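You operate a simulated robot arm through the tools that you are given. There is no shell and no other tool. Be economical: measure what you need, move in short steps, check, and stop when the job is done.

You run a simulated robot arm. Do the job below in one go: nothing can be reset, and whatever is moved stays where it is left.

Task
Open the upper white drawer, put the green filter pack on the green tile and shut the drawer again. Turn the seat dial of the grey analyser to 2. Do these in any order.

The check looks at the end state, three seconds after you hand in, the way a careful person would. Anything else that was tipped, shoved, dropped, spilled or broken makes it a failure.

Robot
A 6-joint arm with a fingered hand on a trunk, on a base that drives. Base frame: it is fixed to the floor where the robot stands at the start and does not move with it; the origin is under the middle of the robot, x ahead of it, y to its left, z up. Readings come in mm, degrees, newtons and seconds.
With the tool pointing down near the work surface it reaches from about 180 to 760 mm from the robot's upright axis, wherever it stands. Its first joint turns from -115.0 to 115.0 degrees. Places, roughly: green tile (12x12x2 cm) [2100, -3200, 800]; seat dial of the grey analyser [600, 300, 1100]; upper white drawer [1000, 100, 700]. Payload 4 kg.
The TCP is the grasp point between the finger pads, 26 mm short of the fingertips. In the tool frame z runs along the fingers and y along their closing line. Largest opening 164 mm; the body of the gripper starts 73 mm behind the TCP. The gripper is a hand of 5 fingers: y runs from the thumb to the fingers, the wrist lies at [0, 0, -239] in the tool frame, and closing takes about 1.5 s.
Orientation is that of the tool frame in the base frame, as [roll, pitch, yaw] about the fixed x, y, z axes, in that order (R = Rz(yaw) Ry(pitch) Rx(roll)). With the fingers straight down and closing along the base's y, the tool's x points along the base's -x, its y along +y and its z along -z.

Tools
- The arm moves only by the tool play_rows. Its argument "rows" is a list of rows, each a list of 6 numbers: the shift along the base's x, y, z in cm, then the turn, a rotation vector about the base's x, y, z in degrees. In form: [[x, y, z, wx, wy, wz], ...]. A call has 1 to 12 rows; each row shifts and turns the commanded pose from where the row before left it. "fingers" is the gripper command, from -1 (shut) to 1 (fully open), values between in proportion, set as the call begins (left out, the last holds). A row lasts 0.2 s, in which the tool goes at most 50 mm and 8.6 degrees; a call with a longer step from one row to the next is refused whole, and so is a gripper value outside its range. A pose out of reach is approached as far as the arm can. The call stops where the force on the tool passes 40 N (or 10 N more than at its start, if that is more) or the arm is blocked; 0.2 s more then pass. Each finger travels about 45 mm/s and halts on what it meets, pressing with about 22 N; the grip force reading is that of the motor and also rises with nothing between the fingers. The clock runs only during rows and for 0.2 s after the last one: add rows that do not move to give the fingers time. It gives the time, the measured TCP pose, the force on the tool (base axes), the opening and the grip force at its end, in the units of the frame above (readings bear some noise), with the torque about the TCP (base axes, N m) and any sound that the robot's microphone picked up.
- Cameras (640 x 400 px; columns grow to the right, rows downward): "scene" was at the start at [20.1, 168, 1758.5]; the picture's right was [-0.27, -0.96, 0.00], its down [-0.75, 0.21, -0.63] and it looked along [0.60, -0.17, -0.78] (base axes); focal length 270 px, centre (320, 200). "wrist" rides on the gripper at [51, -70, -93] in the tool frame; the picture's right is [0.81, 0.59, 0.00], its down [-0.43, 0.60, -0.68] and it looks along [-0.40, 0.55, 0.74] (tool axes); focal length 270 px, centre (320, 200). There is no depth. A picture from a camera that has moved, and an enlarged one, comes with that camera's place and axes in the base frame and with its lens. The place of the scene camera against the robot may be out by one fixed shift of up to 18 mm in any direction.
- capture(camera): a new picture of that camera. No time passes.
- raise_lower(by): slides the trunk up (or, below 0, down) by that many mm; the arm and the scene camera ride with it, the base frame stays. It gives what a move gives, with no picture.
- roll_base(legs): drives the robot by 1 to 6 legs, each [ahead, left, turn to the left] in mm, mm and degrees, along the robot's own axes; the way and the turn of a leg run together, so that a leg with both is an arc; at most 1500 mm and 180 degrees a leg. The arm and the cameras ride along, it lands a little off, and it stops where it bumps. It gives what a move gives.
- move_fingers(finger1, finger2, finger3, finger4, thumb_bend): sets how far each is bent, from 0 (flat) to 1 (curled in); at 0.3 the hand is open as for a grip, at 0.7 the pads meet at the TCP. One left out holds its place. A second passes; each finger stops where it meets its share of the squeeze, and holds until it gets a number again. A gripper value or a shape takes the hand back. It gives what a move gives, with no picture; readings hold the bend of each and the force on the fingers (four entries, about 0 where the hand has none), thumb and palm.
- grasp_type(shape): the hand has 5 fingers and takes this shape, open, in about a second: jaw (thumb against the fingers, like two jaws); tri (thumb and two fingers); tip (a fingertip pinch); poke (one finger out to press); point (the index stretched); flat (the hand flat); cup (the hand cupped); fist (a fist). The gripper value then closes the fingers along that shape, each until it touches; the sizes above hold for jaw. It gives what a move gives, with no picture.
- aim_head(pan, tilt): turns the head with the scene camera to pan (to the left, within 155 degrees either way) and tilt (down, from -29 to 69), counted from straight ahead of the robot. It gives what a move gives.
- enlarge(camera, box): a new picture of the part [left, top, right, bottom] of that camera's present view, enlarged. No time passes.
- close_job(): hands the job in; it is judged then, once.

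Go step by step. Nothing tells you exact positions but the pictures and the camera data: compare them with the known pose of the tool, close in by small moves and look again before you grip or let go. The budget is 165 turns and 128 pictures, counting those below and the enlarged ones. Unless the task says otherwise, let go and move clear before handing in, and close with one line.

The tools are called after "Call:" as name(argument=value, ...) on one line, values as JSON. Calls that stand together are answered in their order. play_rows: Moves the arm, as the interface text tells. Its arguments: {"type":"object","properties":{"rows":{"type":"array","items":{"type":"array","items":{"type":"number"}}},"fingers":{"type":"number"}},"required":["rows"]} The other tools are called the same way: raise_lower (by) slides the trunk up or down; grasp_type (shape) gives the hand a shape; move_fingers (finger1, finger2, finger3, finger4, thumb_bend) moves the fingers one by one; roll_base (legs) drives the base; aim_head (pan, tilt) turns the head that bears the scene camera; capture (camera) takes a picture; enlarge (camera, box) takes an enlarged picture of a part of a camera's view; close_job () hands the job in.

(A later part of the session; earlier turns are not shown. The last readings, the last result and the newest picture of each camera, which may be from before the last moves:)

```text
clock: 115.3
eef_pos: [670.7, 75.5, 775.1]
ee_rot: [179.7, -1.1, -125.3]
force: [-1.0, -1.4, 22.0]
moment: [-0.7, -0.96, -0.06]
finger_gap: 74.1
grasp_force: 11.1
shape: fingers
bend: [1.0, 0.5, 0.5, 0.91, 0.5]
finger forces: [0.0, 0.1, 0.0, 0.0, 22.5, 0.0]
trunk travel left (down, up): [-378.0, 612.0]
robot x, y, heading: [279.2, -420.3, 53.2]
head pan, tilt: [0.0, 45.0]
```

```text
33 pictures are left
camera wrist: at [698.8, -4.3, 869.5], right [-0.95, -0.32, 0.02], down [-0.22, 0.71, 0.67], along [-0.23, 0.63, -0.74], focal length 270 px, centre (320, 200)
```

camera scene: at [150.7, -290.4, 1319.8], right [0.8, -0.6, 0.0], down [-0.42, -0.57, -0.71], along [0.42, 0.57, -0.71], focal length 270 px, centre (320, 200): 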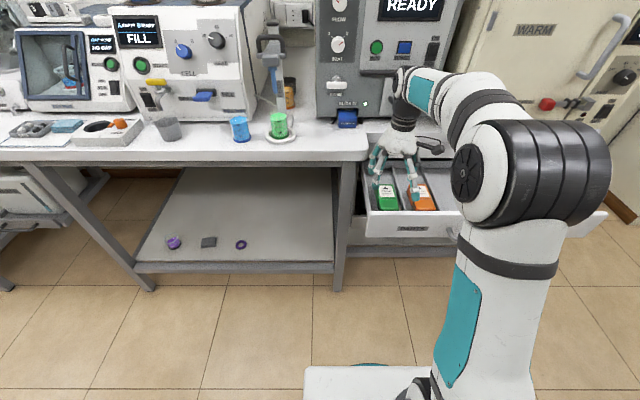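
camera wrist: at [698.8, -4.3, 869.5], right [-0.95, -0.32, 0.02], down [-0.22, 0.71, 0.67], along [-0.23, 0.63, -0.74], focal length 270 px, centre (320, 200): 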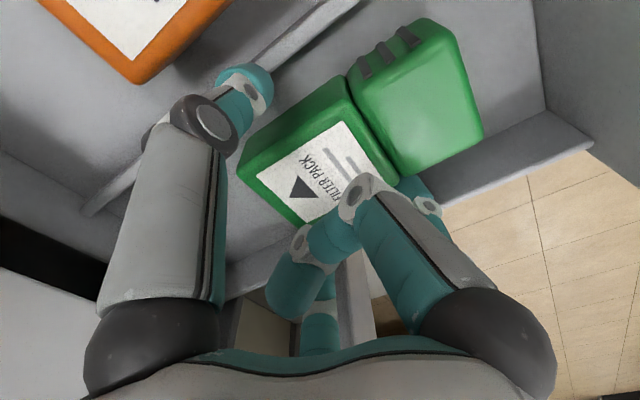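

The thumb met the divider's top. I lift, narrow to 0.55, and try again.

Call:
play_rows(rows=[[0, 0, 2, 0, 0, 0]])

Call:
move_fingers(finger2=0.54, finger3=0.54, thumb_bend=0.55)

Call:
play_rows(rows=[[-0.3, 0.2, -1.5, 0, 0, 0], [0, 0, -1.5, 0, 0, 0]])

Call:
capture(camera="wrist")

Call:
enlarge(camera="scene", box=[370, 130, 460, 230])

```text
clock: 115.7
eef_pos: [668.5, 75.4, 789.7]
ee_rot: [179.5, -1.7, -125.3]
force: [-0.1, 0.3, -0.1]
moment: [0.02, 0.02, 0.01]
finger_gap: 74.1
grasp_force: 0.0
shape: fingers
bend: [1.0, 0.5, 0.5, 0.91, 0.5]
finger forces: [0.0, 0.0, 0.0, 0.0, 0.0, 0.1]
trunk travel left (down, up): [-378.0, 612.0]
robot x, y, heading: [285.0, -421.7, 53.3]
head pan, tilt: [0.0, 45.0]
```

```text
clock: 116.7
eef_pos: [670.5, 75.3, 790.1]
ee_rot: [179.5, -1.6, -125.3]
force: [-0.7, 0.2, 0.3]
moment: [0.01, 0.03, 0.03]
finger_gap: 67.4
grasp_force: 0.1
shape: fingers
bend: [1.0, 0.53, 0.54, 0.91, 0.55]
finger forces: [0.0, 0.3, 0.0, 0.1, 0.1, 0.1]
trunk travel left (down, up): [-378.0, 612.0]
robot x, y, heading: [279.8, -419.2, 53.4]
head pan, tilt: [0.0, 45.0]
```

```text
clock: 117.3
eef_pos: [668.5, 79.7, 761.7]
ee_rot: [179.5, -1.4, -125.4]
force: [0.2, 0.0, -0.3]
moment: [0.01, 0.02, 0.01]
finger_gap: 67.7
grasp_force: 0.1
shape: fingers
bend: [1.0, 0.54, 0.54, 0.91, 0.55]
finger forces: [0.0, 0.0, 0.0, 0.1, 0.3, 0.0]
trunk travel left (down, up): [-378.0, 612.0]
robot x, y, heading: [278.4, -421.5, 53.7]
head pan, tilt: [0.0, 45.0]
```

```text
32 pictures are left
camera wrist: at [697.4, -1.9, 856.8], right [-0.95, -0.32, 0.03], down [-0.22, 0.71, 0.67], along [-0.23, 0.63, -0.74], focal length 270 px, centre (320, 200)
```

wrist: 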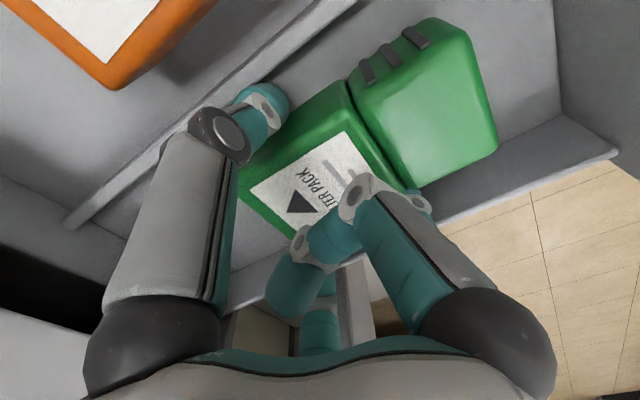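

```text
4.00 times, centred on (415, 180) of scene
camera zoom: at [150.7, -290.3, 1319.8], right [0.8, -0.6, 0.0], down [-0.42, -0.57, -0.71], along [0.42, 0.57, -0.71], focal length 1082 px, centre (-60, 280)
```

zoom: 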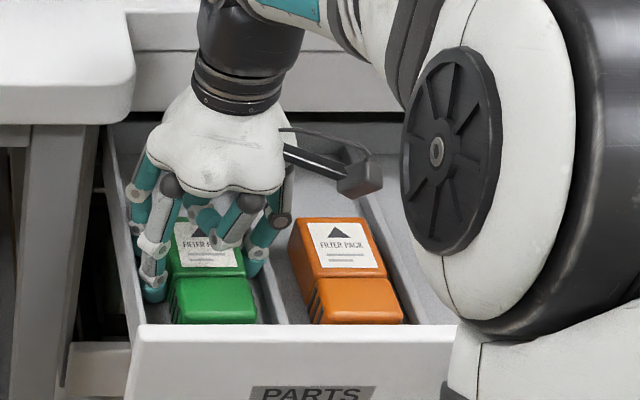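

All three digits are now in the gaps beside the pack. I go 12 mm lower and close.

Call:
play_rows(rows=[[0, 0, -0.6, 0, 0, 0], [0, 0, -0.6, 0, 0, 0]])

Call:
move_fingers(finger2=0.75, finger3=0.75, thumb_bend=0.75)

Call:
capture(camera="wrist")

```text
clock: 117.9
eef_pos: [670.9, 80.4, 760.6]
ee_rot: [179.5, -0.4, -125.5]
force: [-0.5, 0.3, 16.7]
moment: [-0.03, -0.29, 0.03]
finger_gap: 67.1
grasp_force: 9.0
shape: fingers
bend: [1.0, 0.54, 0.54, 0.91, 0.55]
finger forces: [0.1, 0.5, 5.4, 0.0, 11.0, 0.1]
trunk travel left (down, up): [-378.0, 612.0]
robot x, y, heading: [278.8, -422.1, 53.5]
head pan, tilt: [0.0, 45.0]
stopped in row 2: the force on the tool passed its limit at 47 N (the readings are from after the stop); the commanded pose is now the measured one
```

```text
clock: 118.9
eef_pos: [671.4, 79.1, 760.1]
ee_rot: [179.5, -0.5, -125.4]
force: [6.8, -1.3, 33.4]
moment: [0.39, 0.17, 0.08]
finger_gap: 65.4
grasp_force: 35.1
shape: fingers
bend: [1.0, 0.55, 0.55, 0.91, 0.59]
finger forces: [0.0, 19.8, 25.1, 0.1, 25.8, 0.0]
trunk travel left (down, up): [-378.0, 612.0]
robot x, y, heading: [284.6, -419.4, 53.6]
head pan, tilt: [0.0, 45.0]
```

```text
30 pictures are left
camera wrist: at [698.7, -2.6, 854.3], right [-0.95, -0.32, 0.01], down [-0.23, 0.7, 0.68], along [-0.22, 0.64, -0.73], focal length 270 px, centre (320, 200)
```

wrist: 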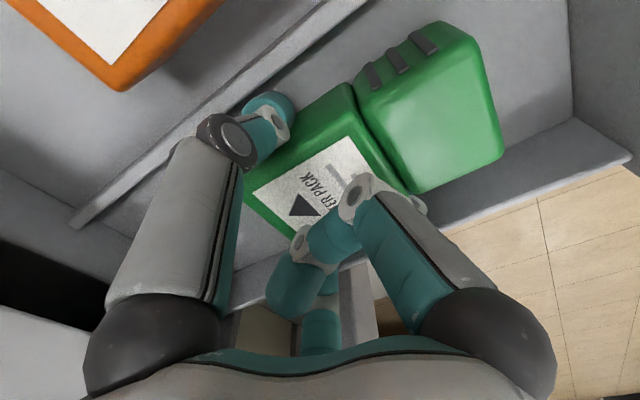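

The tips reached the drawer floor and the pack is gripped (20–26 N). I lift slowly and check.

Call:
play_rows(rows=[[0, 0, 0.5, 0, 0, 0], [0, 0, 1, 0, 0, 0], [0, 0, 1.5, 0, 0, 0], [0, 0, 2, 0, 0, 0]])

Call:
capture(camera="wrist")

```text
clock: 119.9
eef_pos: [669.4, 81.3, 808.3]
ee_rot: [179.6, -0.9, -125.4]
force: [0.6, 0.3, -1.3]
moment: [0.02, 0.0, -0.02]
finger_gap: 63.8
grasp_force: 16.2
shape: fingers
bend: [1.0, 0.55, 0.55, 0.91, 0.61]
finger forces: [0.0, 7.8, 8.3, 0.1, 16.2, 0.0]
trunk travel left (down, up): [-378.0, 612.0]
robot x, y, heading: [283.0, -419.3, 53.6]
head pan, tilt: [0.0, 45.0]
```

```text
29 pictures are left
camera wrist: at [698.8, 0.0, 903.1], right [-0.95, -0.32, 0.02], down [-0.22, 0.7, 0.68], along [-0.23, 0.64, -0.74], focal length 270 px, centre (320, 200)
```

wrist: 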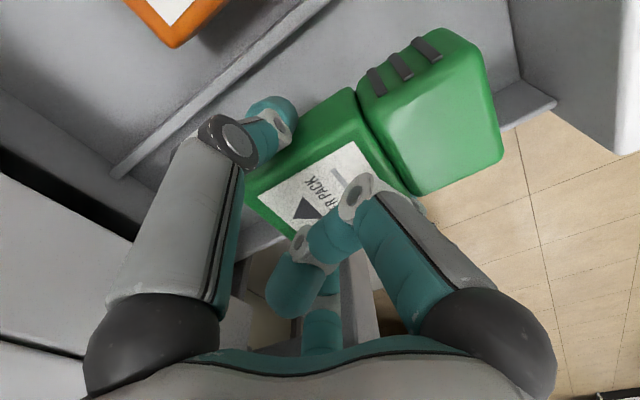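

The pack is held and lifted out. I raise the trunk, back away from the bench, and look toward the tile (to my right).

Call:
raise_lower(by=300)

Call:
roll_base(legs=[[-150, 0, 0]])

Call:
aim_head(pan=-110, tilt=25)

Call:
capture(camera="scene")

Call:
aim_head(pan=-60, tilt=25)

Call:
capture(camera="scene")

```text
clock: 122.9
eef_pos: [671.1, 80.8, 1109.7]
ee_rot: [179.4, -0.8, -125.4]
force: [0.2, -0.3, -1.6]
moment: [0.01, -0.04, 0.01]
finger_gap: 63.8
grasp_force: 16.6
shape: fingers
bend: [1.0, 0.55, 0.55, 0.91, 0.61]
finger forces: [0.0, 7.8, 8.4, 0.0, 16.2, 0.1]
trunk travel left (down, up): [-678.0, 312.0]
robot x, y, heading: [282.1, -419.3, 53.5]
head pan, tilt: [0.0, 45.0]
```

```text
clock: 124.3
eef_pos: [579.1, -40.8, 1110.0]
ee_rot: [179.5, -0.6, -125.1]
force: [-0.1, -0.4, -1.5]
moment: [0.06, -0.06, -0.01]
finger_gap: 64.0
grasp_force: 16.2
shape: fingers
bend: [1.0, 0.55, 0.55, 0.91, 0.61]
finger forces: [0.0, 7.9, 8.3, 0.0, 16.2, 0.0]
trunk travel left (down, up): [-678.0, 312.0]
robot x, y, heading: [194.2, -541.5, 53.8]
head pan, tilt: [0.0, 45.0]
```

```text
clock: 126.2
eef_pos: [579.3, -38.3, 1109.4]
ee_rot: [179.4, -0.8, -125.2]
force: [0.5, 0.1, -1.4]
moment: [0.05, -0.02, -0.02]
finger_gap: 63.6
grasp_force: 16.1
shape: fingers
bend: [1.0, 0.55, 0.55, 0.91, 0.61]
finger forces: [0.1, 7.9, 8.3, 0.0, 16.1, 0.0]
trunk travel left (down, up): [-678.0, 312.0]
robot x, y, heading: [187.6, -541.5, 53.7]
head pan, tilt: [-110.0, 25.0]
```

```text
28 pictures are left
camera scene: at [63.4, -554.9, 1650.4], right [-0.83, -0.56, 0.0], down [-0.23, 0.35, -0.91], along [0.5, -0.75, -0.42], focal length 270 px, centre (320, 200)
```

scene: 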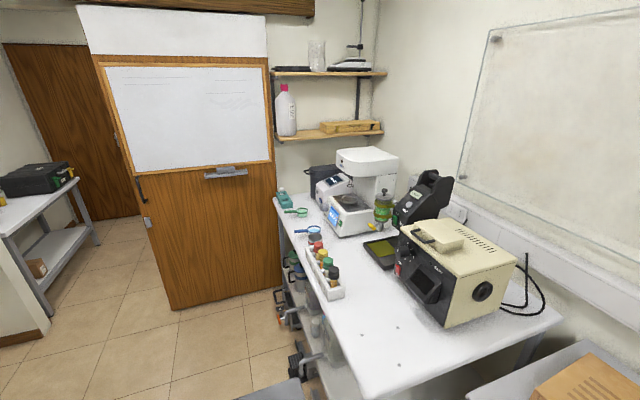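

```text
clock: 127.3
eef_pos: [578.2, -39.2, 1109.8]
ee_rot: [179.4, -0.8, -125.1]
force: [0.6, 0.2, -1.8]
moment: [0.04, 0.0, 0.01]
finger_gap: 63.7
grasp_force: 15.8
shape: fingers
bend: [1.0, 0.55, 0.55, 0.91, 0.61]
finger forces: [0.1, 7.8, 8.3, 0.1, 16.2, 0.0]
trunk travel left (down, up): [-678.0, 312.0]
robot x, y, heading: [188.3, -541.5, 53.9]
head pan, tilt: [-60.0, 25.0]
```

```text
27 pictures are left
camera scene: at [103.8, -488.5, 1650.4], right [-0.11, -0.99, 0.0], down [-0.42, 0.05, -0.91], along [0.9, -0.1, -0.42], focal length 270 px, centre (320, 200)
```

scene: 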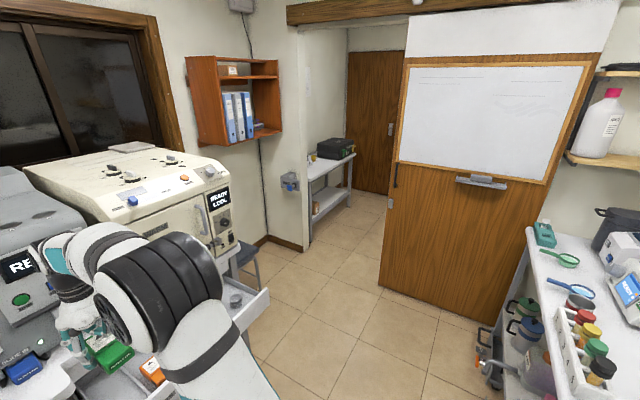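

The tile's spot lies beyond the wooden partition; I must pass the opening on its left. I move off the right bench and turn right 90° to face along the aisle.

Call:
roll_base(legs=[[180, 0, 0], [0, 0, -90]])

Call:
aim_head(pan=15, tilt=25)

Call:
capture(camera="scene")

```text
clock: 132.6
eef_pos: [803.8, -781.9, 1109.6]
ee_rot: [179.5, -0.9, 145.7]
force: [0.3, 0.1, -2.7]
moment: [-0.02, -0.03, 0.01]
finger_gap: 63.6
grasp_force: 15.5
shape: fingers
bend: [1.0, 0.55, 0.55, 0.91, 0.62]
finger forces: [0.1, 7.9, 8.2, 0.0, 16.1, 0.0]
trunk travel left (down, up): [-678.0, 312.0]
robot x, y, heading: [291.3, -399.9, -35.6]
head pan, tilt: [-60.0, 25.0]
```

```text
clock: 134.1
eef_pos: [802.8, -782.7, 1109.8]
ee_rot: [179.4, -0.7, 145.8]
force: [0.9, -0.1, -1.0]
moment: [-0.04, -0.07, -0.02]
finger_gap: 63.9
grasp_force: 16.4
shape: fingers
bend: [1.0, 0.55, 0.55, 0.91, 0.62]
finger forces: [0.0, 7.9, 8.3, 0.0, 16.0, 0.1]
trunk travel left (down, up): [-678.0, 312.0]
robot x, y, heading: [292.9, -403.8, -35.3]
head pan, tilt: [15.0, 25.0]
```

```text
26 pictures are left
camera scene: at [446.7, -244.1, 1650.4], right [-0.35, -0.94, 0.0], down [-0.4, 0.15, -0.91], along [0.85, -0.32, -0.42], focal length 270 px, centre (320, 200)
```

scene: 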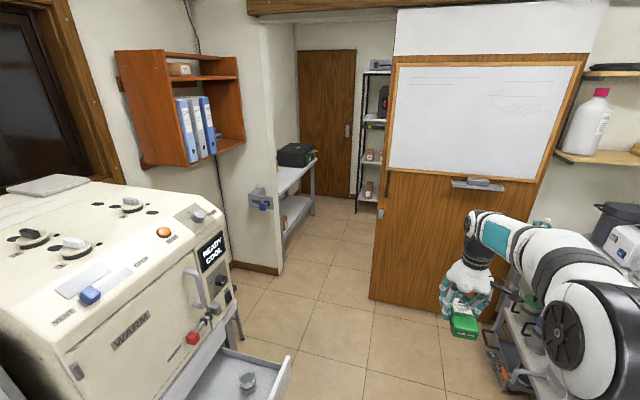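

The opening is ~860 mm wide between the partition edge and the far desk. I drive along the aisle and shift left to line up with it.

Call:
roll_base(legs=[[700, 0, -1.4], [350, 670, 0]])

Call:
capture(camera="scene")

```text
clock: 141.6
eef_pos: [2052.8, -835.0, 1108.5]
ee_rot: [179.5, -0.8, 146.3]
force: [-0.1, 0.1, -1.0]
moment: [-0.02, 0.0, -0.01]
finger_gap: 63.6
grasp_force: 16.5
shape: fingers
bend: [1.0, 0.55, 0.55, 0.91, 0.62]
finger forces: [0.0, 7.9, 8.4, 0.0, 16.1, 0.0]
trunk travel left (down, up): [-678.0, 312.0]
robot x, y, heading: [1540.7, -460.5, -34.9]
head pan, tilt: [15.0, 25.0]
```

```text
25 pictures are left
camera scene: at [1690.7, -299.9, 1650.3], right [-0.34, -0.94, 0.0], down [-0.4, 0.14, -0.91], along [0.85, -0.31, -0.42], focal length 270 px, centre (320, 200)
```

scene: 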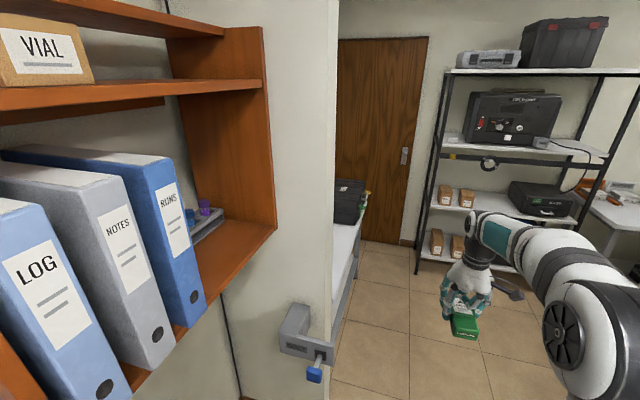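

I'm lined up with the opening (robot n≈552; limits ≈140 and ≈940). I trim heading and go through.

Call:
aim_head(pan=-10, tilt=30)

Call:
roll_base(legs=[[0, -30, -1.8], [1250, 0, 0]])

Call:
aim_head(pan=-60, tilt=30)

Call:
capture(camera="scene")

```text
clock: 142.5
eef_pos: [2052.8, -834.3, 1109.0]
ee_rot: [179.6, -0.8, 146.3]
force: [0.3, -0.4, -1.1]
moment: [-0.01, -0.04, 0.02]
finger_gap: 63.7
grasp_force: 16.4
shape: fingers
bend: [1.0, 0.55, 0.55, 0.91, 0.62]
finger forces: [0.1, 7.9, 8.3, 0.1, 16.2, 0.0]
trunk travel left (down, up): [-678.0, 312.0]
robot x, y, heading: [1537.8, -458.6, -34.9]
head pan, tilt: [-10.0, 30.0]
```

```text
clock: 149.3
eef_pos: [3035.7, -1634.7, 1109.8]
ee_rot: [179.5, -0.8, 144.3]
force: [0.3, -0.6, -0.5]
moment: [-0.01, -0.03, 0.01]
finger_gap: 63.6
grasp_force: 15.7
shape: fingers
bend: [1.0, 0.55, 0.55, 0.91, 0.62]
finger forces: [0.0, 7.9, 8.3, 0.1, 16.2, 0.1]
trunk travel left (down, up): [-678.0, 312.0]
robot x, y, heading: [2535.3, -1245.1, -36.6]
head pan, tilt: [-10.0, 30.0]
```

```text
clock: 150.5
eef_pos: [3036.1, -1635.1, 1109.3]
ee_rot: [179.4, -0.8, 144.3]
force: [-0.4, -0.5, -1.7]
moment: [0.0, -0.04, -0.01]
finger_gap: 63.6
grasp_force: 16.2
shape: fingers
bend: [1.0, 0.55, 0.55, 0.91, 0.62]
finger forces: [0.1, 7.9, 8.3, 0.0, 16.3, 0.0]
trunk travel left (down, up): [-678.0, 312.0]
robot x, y, heading: [2535.0, -1239.5, -36.7]
head pan, tilt: [-60.0, 30.0]
```

```text
24 pictures are left
camera scene: at [2595.4, -1143.8, 1642.4], right [-0.99, 0.12, 0.0], down [0.06, 0.5, -0.87], along [-0.1, -0.86, -0.5], focal length 270 px, centre (320, 200)
```

scene: 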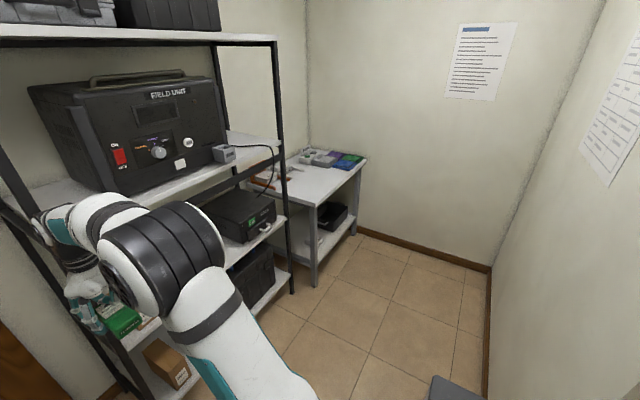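

The tile's table is ahead-right: tile ≈[2130,-3220]. I retract the arm a bit and look down to my right to check an object on the floor.

Call:
play_rows(rows=[[-3.2, 2.4, 0, 0, 0, 0], [-3.2, 2.4, 0, 0, 0, 0], [-3.2, 2.4, 0, 0, 0, 0], [-3.2, 2.4, 0, 0, 0, 0]])

Call:
aim_head(pan=-80, tilt=50)

Call:
capture(camera="scene")

```text
clock: 151.5
eef_pos: [2903.8, -1538.3, 1110.6]
ee_rot: [179.5, -0.7, 144.3]
force: [-0.2, -1.3, -1.7]
moment: [-0.03, -0.05, 0.02]
finger_gap: 63.8
grasp_force: 16.4
shape: fingers
bend: [1.0, 0.55, 0.55, 0.91, 0.62]
finger forces: [0.0, 7.9, 8.2, 0.0, 16.1, 0.0]
trunk travel left (down, up): [-678.0, 312.0]
robot x, y, heading: [2534.8, -1243.2, -36.9]
head pan, tilt: [-60.0, 30.0]
```

```text
clock: 152.4
eef_pos: [2905.0, -1539.8, 1108.9]
ee_rot: [179.4, -0.8, 144.3]
force: [-0.3, 0.2, -1.8]
moment: [-0.03, -0.02, 0.0]
finger_gap: 63.7
grasp_force: 16.1
shape: fingers
bend: [1.0, 0.55, 0.55, 0.91, 0.62]
finger forces: [0.1, 8.0, 8.2, 0.0, 16.2, 0.1]
trunk travel left (down, up): [-678.0, 312.0]
robot x, y, heading: [2533.1, -1242.7, -37.0]
head pan, tilt: [-80.0, 50.0]
```

```text
23 pictures are left
camera scene: at [2571.3, -1122.7, 1612.9], right [-0.89, 0.45, 0.0], down [0.35, 0.68, -0.64], along [-0.29, -0.57, -0.77], focal length 270 px, centre (320, 200)
```

scene: 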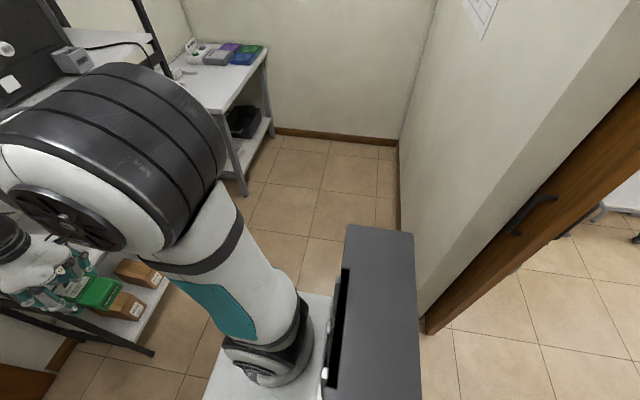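

The grey object is just my own trunk; the floor is clear. I drive right along the room toward the table.

Call:
roll_base(legs=[[0, -850, 0], [225, -780, 0]])

Call:
aim_head(pan=-25, tilt=45)

Call:
capture(camera="scene")

```text
clock: 160.9
eef_pos: [2094.2, -3004.5, 1108.5]
ee_rot: [179.5, -0.7, 144.2]
force: [0.3, 0.0, -2.3]
moment: [-0.05, -0.06, -0.01]
finger_gap: 63.7
grasp_force: 16.2
shape: fingers
bend: [1.0, 0.55, 0.55, 0.91, 0.62]
finger forces: [0.1, 8.0, 8.4, 0.1, 16.2, 0.0]
trunk travel left (down, up): [-678.0, 312.0]
robot x, y, heading: [1725.5, -2708.5, -37.1]
head pan, tilt: [-80.0, 50.0]
```

```text
clock: 162.2
eef_pos: [2094.3, -3003.8, 1109.5]
ee_rot: [179.4, -0.9, 144.2]
force: [0.0, 0.3, -1.8]
moment: [0.0, 0.0, 0.0]
finger_gap: 63.6
grasp_force: 16.5
shape: fingers
bend: [1.0, 0.55, 0.55, 0.91, 0.62]
finger forces: [0.0, 7.9, 8.4, 0.1, 16.2, 0.1]
trunk travel left (down, up): [-678.0, 312.0]
robot x, y, heading: [1723.0, -2705.2, -36.8]
head pan, tilt: [-25.0, 45.0]
```

```text
22 pictures are left
camera scene: at [1833.9, -2589.8, 1619.8], right [-0.88, -0.47, 0.0], down [-0.33, 0.62, -0.71], along [0.33, -0.62, -0.71], focal length 270 px, centre (320, 200)
```

scene: 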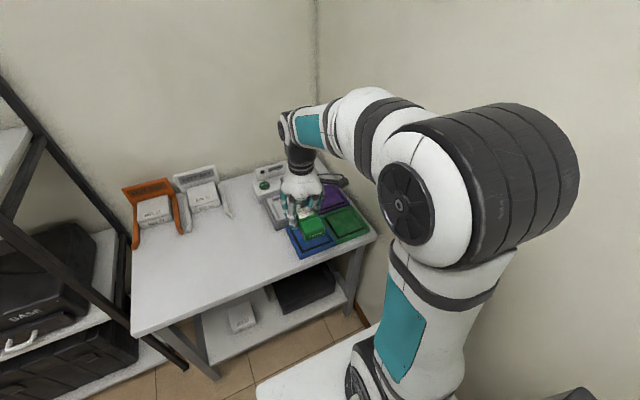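

The table shows four tiles, with the green one front-right. I'll measure it with the wrist camera too.

Call:
capture(camera="wrist")

Call:
enlarge(camera="scene", box=[240, 150, 400, 280])

```text
21 pictures are left
camera wrist: at [2012.1, -3032.5, 1202.7], right [-0.31, 0.95, 0.02], down [0.7, 0.22, 0.68], along [0.64, 0.22, -0.74], focal length 270 px, centre (320, 200)
```

wrist: 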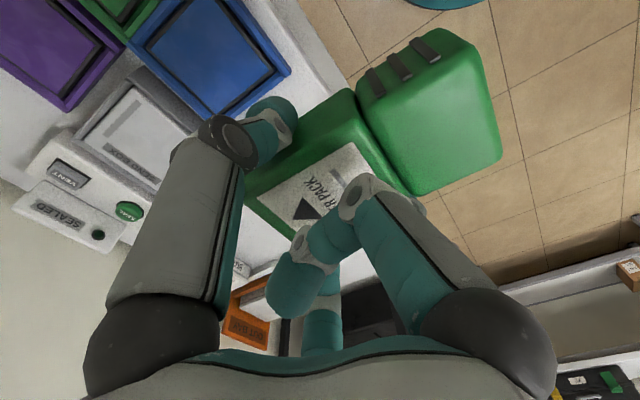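

```text
3.08 times, centred on (320, 215) of scene
camera zoom: at [1833.9, -2589.8, 1619.8], right [-0.88, -0.47, 0.0], down [-0.33, 0.62, -0.71], along [0.33, -0.62, -0.71], focal length 832 px, centre (320, 154)
```

zoom: 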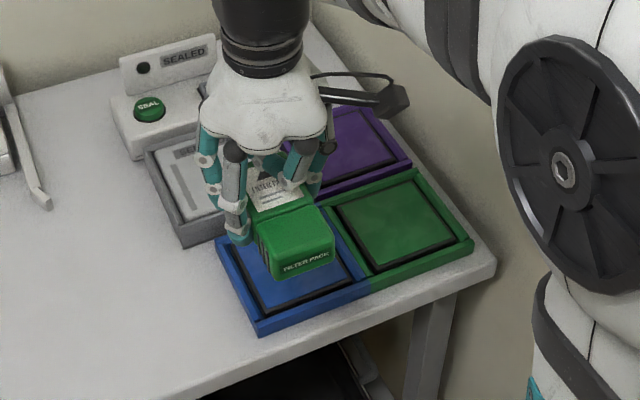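

The green tile's frame is centred near [2077,-3270], top ≈766. I carry the pack above it at height and check from the scene camera.

Call:
play_rows(rows=[[0.2, -4.6, 0, 0, 0, 0], [0.2, -4.6, 0, 0, 0, 0], [0.2, -4.6, 0, 0, 0, 0], [0.2, -4.6, 0, 0, 0, 0], [0.2, -4.6, 0, 0, 0, 0], [0.2, -4.6, 0, 0, 0, 0]])

Call:
raise_lower(by=-230)

Call:
enlarge(camera="scene", box=[240, 60, 440, 220])

Call:
capture(camera="wrist")

```text
clock: 163.6
eef_pos: [2104.5, -3280.0, 1109.1]
ee_rot: [179.6, -0.8, 144.1]
force: [0.1, 0.1, -1.5]
moment: [0.02, -0.02, 0.0]
finger_gap: 63.4
grasp_force: 15.5
shape: fingers
bend: [1.0, 0.55, 0.55, 0.91, 0.62]
finger forces: [0.0, 7.8, 8.3, 0.1, 16.1, 0.1]
trunk travel left (down, up): [-678.0, 312.0]
robot x, y, heading: [1724.5, -2704.8, -37.0]
head pan, tilt: [-25.0, 45.0]
```

```text
clock: 166.0
eef_pos: [2104.2, -3277.5, 879.4]
ee_rot: [179.5, -0.7, 144.3]
force: [0.2, 0.7, -1.5]
moment: [0.0, -0.04, 0.01]
finger_gap: 63.5
grasp_force: 16.2
shape: fingers
bend: [1.0, 0.55, 0.55, 0.91, 0.62]
finger forces: [0.0, 7.8, 8.3, 0.0, 16.1, 0.1]
trunk travel left (down, up): [-448.0, 542.0]
robot x, y, heading: [1723.6, -2703.5, -36.9]
head pan, tilt: [-25.0, 45.0]
```

```text
2.50 times, centred on (340, 140) of scene
camera zoom: at [1834.0, -2589.8, 1389.8], right [-0.88, -0.47, 0.0], down [-0.33, 0.62, -0.71], along [0.33, -0.62, -0.71], focal length 676 px, centre (270, 350)
```

zoom: 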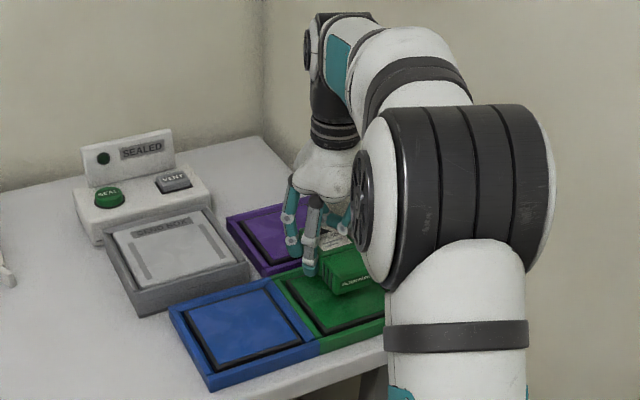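

```text
18 pictures are left
camera wrist: at [2023.1, -3306.3, 973.0], right [-0.31, 0.95, 0.02], down [0.7, 0.22, 0.68], along [0.64, 0.22, -0.74], focal length 270 px, centre (320, 200)
```

wrist: 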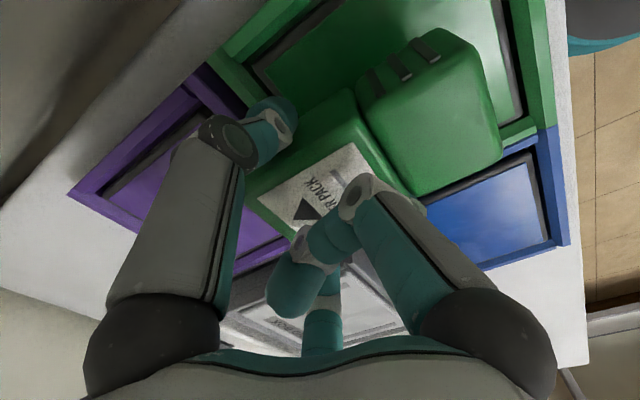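

The wrist view shows the green tile well: centre ≈[2061,-3244], top nearer z≈830. The pack is ~24 mm too far; I shift back toward me and look again.

Call:
play_rows(rows=[[-1.9, 1.45, 0, 0, 0, 0], [0, 0, 0, 0, 0, 0]])

Call:
capture(camera="wrist")

Call:
enlarge(camera="scene", box=[290, 120, 400, 220])

```text
clock: 166.6
eef_pos: [2085.7, -3262.6, 878.8]
ee_rot: [179.5, -0.8, 144.3]
force: [-0.4, 0.3, -1.5]
moment: [-0.02, -0.02, -0.01]
finger_gap: 63.4
grasp_force: 16.5
shape: fingers
bend: [1.0, 0.55, 0.55, 0.91, 0.62]
finger forces: [0.1, 7.9, 8.2, 0.0, 16.1, 0.1]
trunk travel left (down, up): [-448.0, 542.0]
robot x, y, heading: [1725.4, -2706.9, -37.0]
head pan, tilt: [-25.0, 45.0]
```

```text
17 pictures are left
camera wrist: at [2003.6, -3292.0, 972.8], right [-0.31, 0.95, 0.02], down [0.7, 0.22, 0.68], along [0.64, 0.22, -0.74], focal length 270 px, centre (320, 200)
```

wrist: 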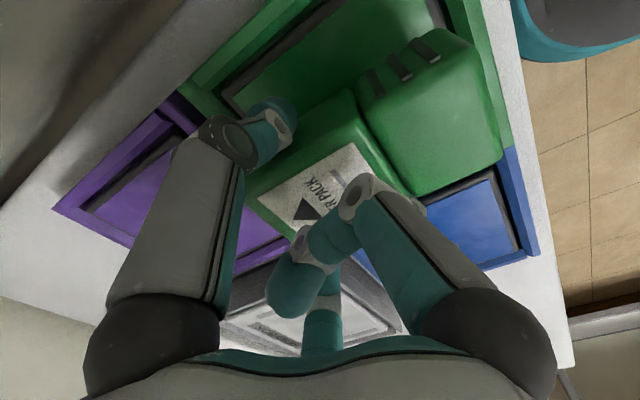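

```text
4.00 times, centred on (345, 170) of scene
camera zoom: at [1833.8, -2589.7, 1389.8], right [-0.88, -0.47, 0.0], down [-0.33, 0.62, -0.71], along [0.33, -0.62, -0.71], focal length 1082 px, centre (220, 320)
```

zoom: 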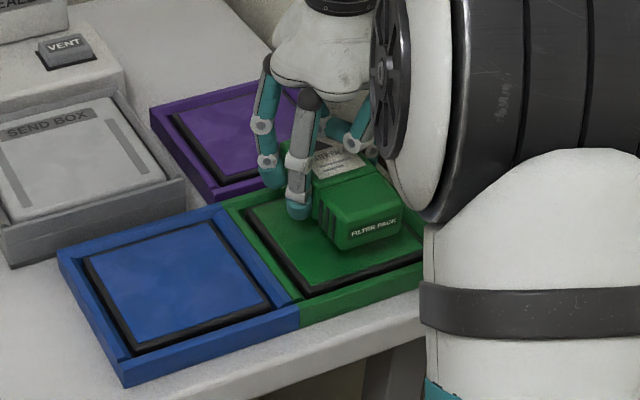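

The pack is now centred over the green tile as seen by both cameras. I lower slowly until contact.

Call:
play_rows(rows=[[0, 0, -1, 0, 0, 0], [0, 0, -0.8, 0, 0, 0]])

Call:
play_rows(rows=[[0, 0, -0.4, 0, 0, 0], [0, 0, -0.4, 0, 0, 0]])

Call:
enlarge(camera="scene", box=[290, 120, 400, 220])

```text
clock: 167.2
eef_pos: [2086.1, -3262.3, 861.4]
ee_rot: [179.5, -0.7, 144.2]
force: [0.2, -0.6, -1.9]
moment: [-0.03, -0.01, 0.02]
finger_gap: 63.3
grasp_force: 16.1
shape: fingers
bend: [1.0, 0.55, 0.55, 0.91, 0.62]
finger forces: [0.0, 7.8, 8.4, 0.0, 16.1, 0.1]
trunk travel left (down, up): [-448.0, 542.0]
robot x, y, heading: [1723.7, -2706.7, -36.6]
head pan, tilt: [-25.0, 45.0]
```

```text
clock: 167.8
eef_pos: [2085.6, -3263.2, 858.1]
ee_rot: [179.7, -0.2, 144.3]
force: [1.8, 1.3, 30.3]
moment: [0.98, -0.59, 0.0]
finger_gap: 63.6
grasp_force: 31.6
shape: fingers
bend: [1.0, 0.54, 0.55, 0.91, 0.62]
finger forces: [0.0, 23.3, 23.5, 0.0, 16.1, 0.0]
trunk travel left (down, up): [-448.0, 542.0]
robot x, y, heading: [1725.6, -2705.2, -37.1]
head pan, tilt: [-25.0, 45.0]
```

```text
4.00 times, centred on (345, 170) of scene
camera zoom: at [1832.5, -2587.4, 1390.4], right [-0.88, -0.47, 0.0], down [-0.33, 0.62, -0.71], along [0.33, -0.63, -0.71], focal length 1082 px, centre (220, 320)
```

zoom: 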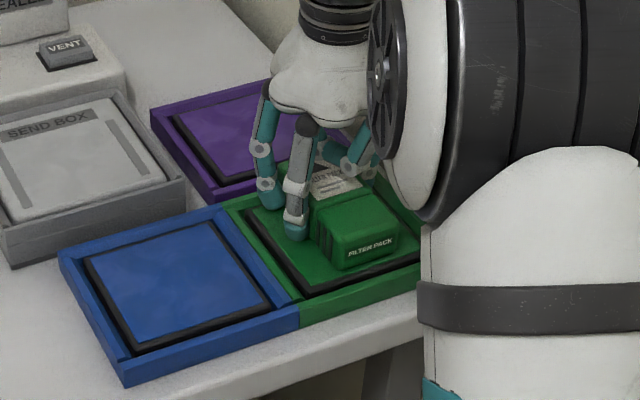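

The fingertips and pack rest on the tile. I open the pinch just enough and rise straight up.

Call:
move_fingers(finger2=0.51, finger3=0.51, thumb_bend=0.55)

Call:
capture(camera="wrist")

```text
clock: 168.4
eef_pos: [2085.7, -3263.9, 858.1]
ee_rot: [179.8, 0.0, 144.3]
force: [-0.2, 0.8, 14.4]
moment: [0.28, -0.23, 0.08]
finger_gap: 66.7
grasp_force: 8.0
shape: fingers
bend: [1.0, 0.51, 0.52, 0.91, 0.55]
finger forces: [0.0, 6.7, 6.4, 0.0, 2.4, 0.0]
trunk travel left (down, up): [-448.0, 542.0]
robot x, y, heading: [1726.5, -2705.5, -36.9]
head pan, tilt: [-25.0, 45.0]
stopped: the force on the tool passed its limit at 41 N (the readings are from after the stop); the commanded pose is now the measured one
```

```text
14 pictures are left
camera wrist: at [2003.7, -3292.0, 951.3], right [-0.31, 0.95, 0.0], down [0.7, 0.23, 0.68], along [0.64, 0.22, -0.73], focal length 270 px, centre (320, 200)
```

wrist: 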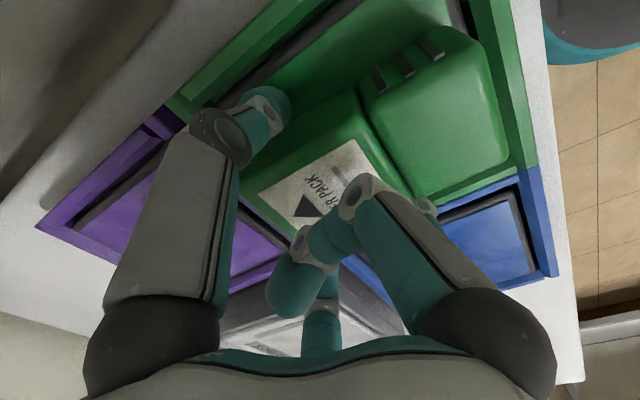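

Released (small residual contact from the tips). I rise gently.

Call:
play_rows(rows=[[0, 0, 0.5, 0, 0, 0], [0, 0, 0.5, 0, 0, 0], [0, 0, 1, 0, 0, 0]])

Call:
move_fingers(finger2=0.48, finger3=0.48, thumb_bend=0.49)

Call:
play_rows(rows=[[0, 0, 2, 0, 0, 0], [0, 0, 4, 0, 0, 0], [0, 0, 4, 0, 0, 0]])

Call:
capture(camera="wrist")

```text
clock: 169.2
eef_pos: [2085.8, -3263.0, 873.4]
ee_rot: [179.7, -0.6, 144.4]
force: [-0.2, 0.2, -0.8]
moment: [0.02, 0.0, 0.01]
finger_gap: 67.3
grasp_force: 0.0
shape: fingers
bend: [1.0, 0.51, 0.51, 0.91, 0.55]
finger forces: [0.1, 0.0, 0.0, 0.1, 0.0, 0.1]
trunk travel left (down, up): [-448.0, 542.0]
robot x, y, heading: [1726.5, -2704.1, -37.0]
head pan, tilt: [-25.0, 45.0]
```

```text
clock: 170.2
eef_pos: [2085.9, -3264.2, 874.7]
ee_rot: [179.6, -0.4, 144.3]
force: [0.0, 0.7, -0.2]
moment: [0.0, 0.02, 0.0]
finger_gap: 75.1
grasp_force: 0.0
shape: fingers
bend: [1.0, 0.48, 0.48, 0.91, 0.49]
finger forces: [0.0, 0.0, 0.0, 0.1, 0.0, 0.1]
trunk travel left (down, up): [-448.0, 542.0]
robot x, y, heading: [1727.5, -2703.4, -37.0]
head pan, tilt: [-25.0, 45.0]
```

```text
clock: 171.0
eef_pos: [2080.7, -3252.1, 956.2]
ee_rot: [-180.0, 0.2, 144.3]
force: [0.4, -0.1, 0.1]
moment: [0.0, 0.02, 0.0]
finger_gap: 75.2
grasp_force: 0.0
shape: fingers
bend: [1.0, 0.48, 0.48, 0.91, 0.49]
finger forces: [0.1, 0.0, 0.1, 0.1, 0.1, 0.0]
out of reach, approached as far as the arm can: row 3
trunk travel left (down, up): [-448.0, 542.0]
robot x, y, heading: [1725.2, -2702.7, -36.9]
head pan, tilt: [-25.0, 45.0]
```

```text
13 pictures are left
camera wrist: at [1997.5, -3280.6, 1048.9], right [-0.31, 0.95, 0.0], down [0.7, 0.23, 0.68], along [0.65, 0.21, -0.73], focal length 270 px, centre (320, 200)
```

wrist: 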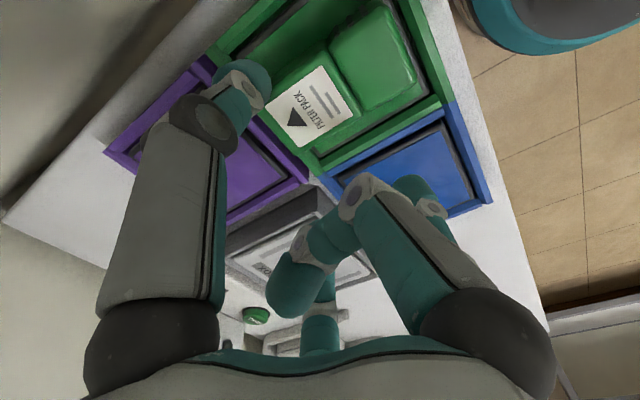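

The pack lies squarely on the green tile. I raise the trunk, draw the arm back in and drive back the way I came.

Call:
raise_lower(by=200)

Call:
play_rows(rows=[[-0.8, 4.4, 0, 0, 0, 0], [-0.8, 4.4, 0, 0, 0, 0], [-0.8, 4.4, 0, 0, 0, 0], [-0.8, 4.4, 0, 0, 0, 0], [-0.8, 4.4, 0, 0, 0, 0], [-2, 4, 0, 0, 0, 0], [-3, 2.5, 0, 0, 0, 0]])

Call:
capture(camera="scene")

```text
clock: 173.2
eef_pos: [2080.6, -3253.5, 1154.9]
ee_rot: [179.9, 0.3, 144.4]
force: [-1.0, -0.1, -0.2]
moment: [0.03, 0.02, 0.0]
finger_gap: 75.2
grasp_force: 0.0
shape: fingers
bend: [1.0, 0.48, 0.48, 0.91, 0.49]
finger forces: [0.0, 0.0, 0.1, 0.0, 0.0, 0.1]
trunk travel left (down, up): [-648.0, 342.0]
robot x, y, heading: [1728.1, -2707.1, -37.0]
head pan, tilt: [-25.0, 45.0]
```

```text
clock: 174.8
eef_pos: [2001.2, -2978.0, 1150.6]
ee_rot: [179.9, 0.0, 144.2]
force: [0.6, 0.3, 1.0]
moment: [0.07, -0.04, 0.01]
finger_gap: 75.2
grasp_force: 0.0
shape: fingers
bend: [1.0, 0.48, 0.48, 0.91, 0.49]
finger forces: [0.0, 0.1, 0.1, 0.0, 0.0, 0.0]
out of reach, approached as far as the arm can: row 7
trunk travel left (down, up): [-648.0, 342.0]
robot x, y, heading: [1724.1, -2705.2, -36.9]
head pan, tilt: [-25.0, 45.0]
```

```text
12 pictures are left
camera scene: at [1834.5, -2590.3, 1589.8], right [-0.88, -0.47, 0.0], down [-0.33, 0.62, -0.71], along [0.33, -0.62, -0.71], focal length 270 px, centre (320, 200)
```

scene: 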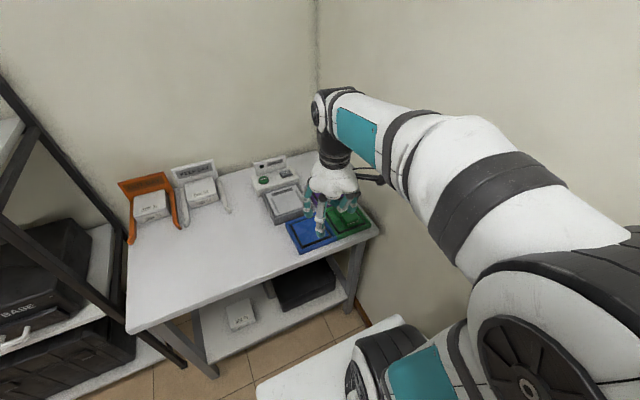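

Good. I retrace: left out of the room, then backward through the opening.

Call:
roll_base(legs=[[-225, 780, 0], [0, 875, 0]])

```text
clock: 183.4
eef_pos: [2807.8, -1498.4, 1150.9]
ee_rot: [179.9, -0.1, 145.5]
force: [0.2, -0.8, -0.7]
moment: [-0.01, -0.01, -0.02]
finger_gap: 75.4
grasp_force: 0.1
shape: fingers
bend: [1.0, 0.48, 0.48, 0.91, 0.49]
finger forces: [0.0, 0.0, 0.0, 0.0, 0.0, 0.0]
trunk travel left (down, up): [-648.0, 342.0]
robot x, y, heading: [2526.1, -1230.5, -35.9]
head pan, tilt: [-25.0, 45.0]
```

Call:
roll_base(legs=[[0, 0, -0.8], [-1240, 0, 0]])

```text
clock: 189.8
eef_pos: [1837.2, -779.0, 1151.5]
ee_rot: [179.9, 0.1, 143.1]
force: [-0.1, 0.4, -0.2]
moment: [0.01, 0.02, 0.0]
finger_gap: 75.4
grasp_force: 0.2
shape: fingers
bend: [1.0, 0.48, 0.48, 0.91, 0.49]
finger forces: [0.0, 0.0, 0.1, 0.0, 0.0, 0.0]
trunk travel left (down, up): [-648.0, 342.0]
robot x, y, heading: [1565.9, -497.3, -38.1]
head pan, tilt: [-25.0, 45.0]
```

Call:
roll_base(legs=[[-361, -697, 0], [0, 0, 91.4], [-50, 470, 0]])

Call:
aim_head(pan=-5, tilt=45)

Call:
capture(camera="scene")

```text
clock: 200.2
eef_pos: [730.2, -311.1, 1150.1]
ee_rot: [180.0, 0.1, -124.6]
force: [-0.4, 0.6, -0.3]
moment: [0.01, -0.01, 0.01]
finger_gap: 75.4
grasp_force: 0.0
shape: fingers
bend: [1.0, 0.48, 0.48, 0.91, 0.49]
finger forces: [0.0, 0.0, 0.0, 0.1, 0.0, 0.0]
trunk travel left (down, up): [-648.0, 342.0]
robot x, y, heading: [465.7, -593.3, 54.4]
head pan, tilt: [-25.0, 45.0]
```

```text
clock: 201.1
eef_pos: [730.4, -312.3, 1150.8]
ee_rot: [179.9, 0.0, -124.6]
force: [0.2, -0.1, 0.2]
moment: [-0.01, 0.0, -0.02]
finger_gap: 75.4
grasp_force: 0.0
shape: fingers
bend: [1.0, 0.48, 0.48, 0.91, 0.49]
finger forces: [0.0, 0.0, 0.0, 0.0, 0.0, 0.0]
trunk travel left (down, up): [-648.0, 342.0]
robot x, y, heading: [460.5, -590.4, 54.1]
head pan, tilt: [-5.0, 45.0]
```

```text
11 pictures are left
camera scene: at [337.8, -467.0, 1589.8], right [0.76, -0.66, 0.0], down [-0.46, -0.53, -0.71], along [0.46, 0.53, -0.71], focal length 270 px, centre (320, 200)
```

scene: 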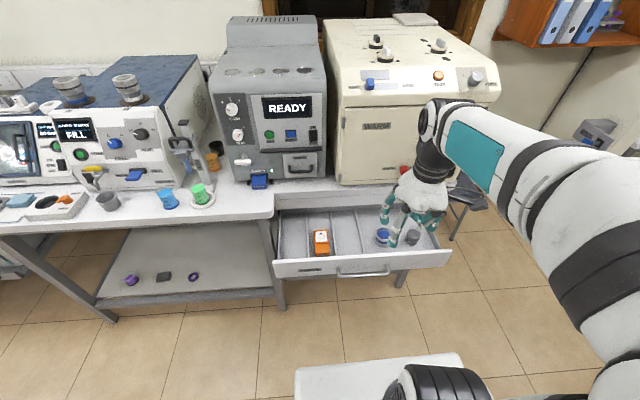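

Everything is as I left it; the drawer is still open. I make a fist, lower in front of the drawer handle (hand ~100 mm short of it).

Call:
move_fingers(finger2=0.95, finger3=0.95, thumb_bend=0.9)

Call:
play_rows(rows=[[-3, 2.2, 0, 0, 0, 0], [-1.2, -1.6, 0, 0, 0, 0]])

Call:
raise_lower(by=-390)

Call:
capture(camera="scene")

```text
clock: 202.1
eef_pos: [731.0, -309.8, 1149.8]
ee_rot: [179.9, 0.1, -124.7]
force: [1.0, 0.6, -0.5]
moment: [0.01, 0.01, 0.0]
finger_gap: 37.3
grasp_force: 0.0
shape: fingers
bend: [1.0, 0.79, 0.79, 0.91, 0.8]
finger forces: [0.0, 0.0, 0.0, 0.0, 0.0, 0.0]
trunk travel left (down, up): [-648.0, 342.0]
robot x, y, heading: [460.4, -588.6, 54.3]
head pan, tilt: [-5.0, 45.0]
```

```text
clock: 202.7
eef_pos: [702.5, -287.8, 1144.9]
ee_rot: [179.9, 0.0, -124.8]
force: [0.0, 1.0, -0.5]
moment: [-0.01, -0.01, 0.01]
finger_gap: 37.2
grasp_force: 0.1
shape: fingers
bend: [1.0, 0.81, 0.81, 0.92, 0.81]
finger forces: [0.1, 0.1, 0.0, 0.0, 0.0, 0.0]
out of reach, approached as far as the arm can: row 1, 2
trunk travel left (down, up): [-648.0, 342.0]
robot x, y, heading: [465.1, -594.3, 53.8]
head pan, tilt: [-5.0, 45.0]
```

```text
clock: 206.4
eef_pos: [703.9, -287.7, 737.1]
ee_rot: [179.7, -2.9, -124.7]
force: [-0.8, 0.4, -0.9]
moment: [0.01, -0.03, 0.03]
finger_gap: 37.0
grasp_force: 0.0
shape: fingers
bend: [1.0, 0.81, 0.81, 0.92, 0.81]
finger forces: [0.0, 0.0, 0.1, 0.1, 0.1, 0.0]
trunk travel left (down, up): [-258.0, 732.0]
robot x, y, heading: [464.1, -595.1, 54.1]
head pan, tilt: [-5.0, 45.0]
```

```text
10 pictures are left
camera scene: at [337.8, -466.9, 1199.1], right [0.76, -0.65, 0.0], down [-0.46, -0.53, -0.71], along [0.46, 0.53, -0.71], focal length 270 px, centre (320, 200)
```

scene: 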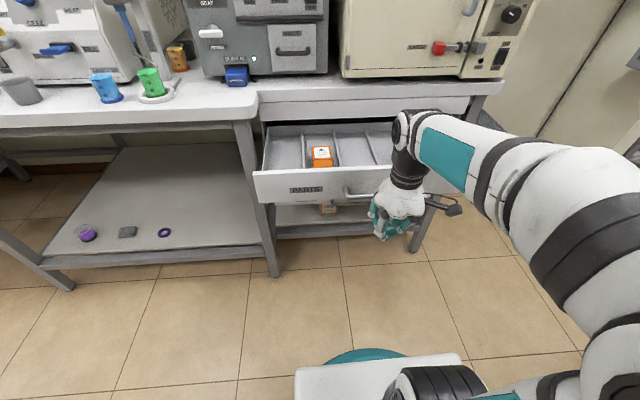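

The fist is in front of the handle. I push forward along the drawer's direction.

Call:
play_rows(rows=[[1.5, 2.0, 0, 0, 0, 0], [1.5, 2.0, 0, 0, 0, 0], [1.5, 2.0, 0, 0, 0, 0], [1.5, 2.0, 0, 0, 0, 0], [1.5, 2.0, 0, 0, 0, 0], [1.5, 2.0, 0, 0, 0, 0]])

Call:
capture(camera="scene")

```text
clock: 207.8
eef_pos: [793.9, -166.6, 754.6]
ee_rot: [179.9, -0.1, -124.7]
force: [-0.6, 0.4, 0.7]
moment: [-0.01, -0.02, 0.01]
finger_gap: 36.7
grasp_force: 0.0
shape: fingers
bend: [1.0, 0.82, 0.82, 0.92, 0.81]
finger forces: [0.1, 0.1, 0.0, 0.1, 0.1, 0.0]
trunk travel left (down, up): [-258.0, 732.0]
robot x, y, heading: [467.6, -591.4, 54.0]
head pan, tilt: [-5.0, 45.0]
```

```text
9 pictures are left
camera scene: at [337.9, -466.7, 1199.6], right [0.76, -0.65, 0.0], down [-0.46, -0.53, -0.71], along [0.46, 0.53, -0.71], focal length 270 px, centre (320, 200)
```

scene: 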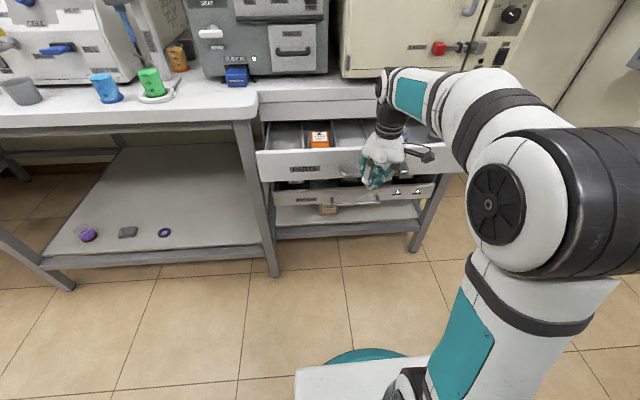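

The drawer is closing. I continue.

Call:
play_rows(rows=[[1.5, 2.0, -0.3, 0, 0, 0], [1.5, 2.0, -0.3, 0, 0, 0], [1.5, 2.0, -0.2, 0, 0, 0], [1.5, 2.0, 0, 0, 0, 0]])

Call:
capture(camera="scene")

```text
clock: 208.8
eef_pos: [852.0, -87.8, 747.7]
ee_rot: [179.9, 0.0, -124.6]
force: [0.3, -0.3, -0.5]
moment: [0.05, -0.01, 0.03]
finger_gap: 36.8
grasp_force: 0.1
shape: fingers
bend: [1.0, 0.83, 0.82, 0.92, 0.81]
finger forces: [0.1, 0.0, 0.1, 0.0, 0.0, 0.0]
trunk travel left (down, up): [-258.0, 732.0]
robot x, y, heading: [459.8, -591.6, 54.2]
head pan, tilt: [-5.0, 45.0]
```

```text
8 pictures are left
camera scene: at [337.8, -466.7, 1199.7], right [0.76, -0.65, 0.0], down [-0.46, -0.53, -0.71], along [0.46, 0.53, -0.71], focal length 270 px, centre (320, 200)
```

scene: 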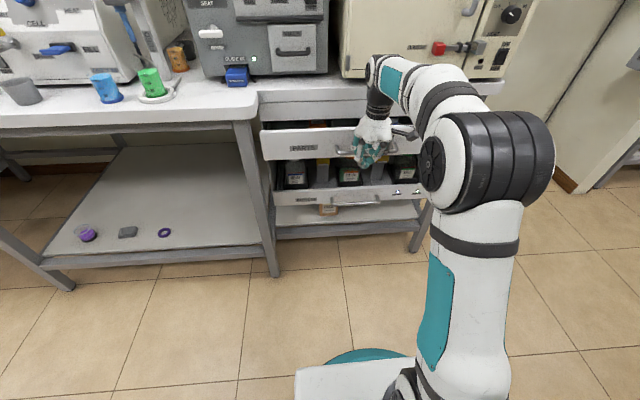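

Nearly shut; I continue in shorter steps until resistance.

Call:
play_rows(rows=[[1.2, 1.6, 0, 0, 0, 0], [1.2, 1.6, 0, 0, 0, 0], [0.9, 1.2, 0, 0, 0, 0], [0.6, 0.8, 0, 0, 0, 0], [0.6, 0.8, 0, 0, 0, 0]])

Call:
capture(camera="scene")

```text
clock: 210.0
eef_pos: [891.1, -36.9, 734.1]
ee_rot: [180.0, 0.4, -124.7]
force: [-1.9, -4.3, 1.1]
moment: [0.12, 0.0, 0.17]
finger_gap: 36.9
grasp_force: 2.1
shape: fingers
bend: [1.0, 0.83, 0.82, 0.92, 0.81]
finger forces: [0.0, 0.0, 4.4, 0.0, 0.1, 0.0]
out of reach, approached as far as the arm can: row 3, 4, 5
trunk travel left (down, up): [-258.0, 732.0]
robot x, y, heading: [461.2, -591.8, 54.2]
head pan, tilt: [-5.0, 45.0]
```

```text
7 pictures are left
camera scene: at [337.6, -467.2, 1199.8], right [0.76, -0.65, 0.0], down [-0.46, -0.53, -0.71], along [0.46, 0.53, -0.71], focal length 270 px, centre (320, 200)
```

scene: 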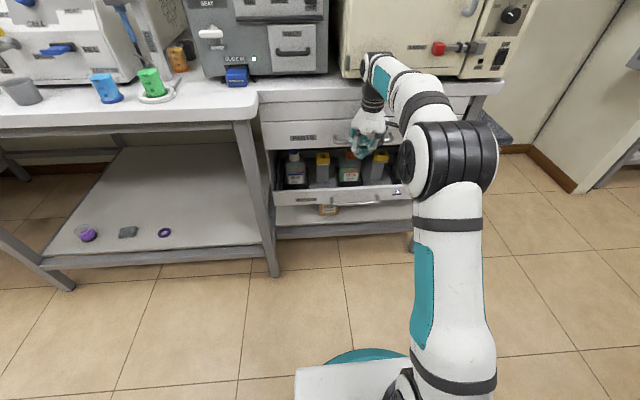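

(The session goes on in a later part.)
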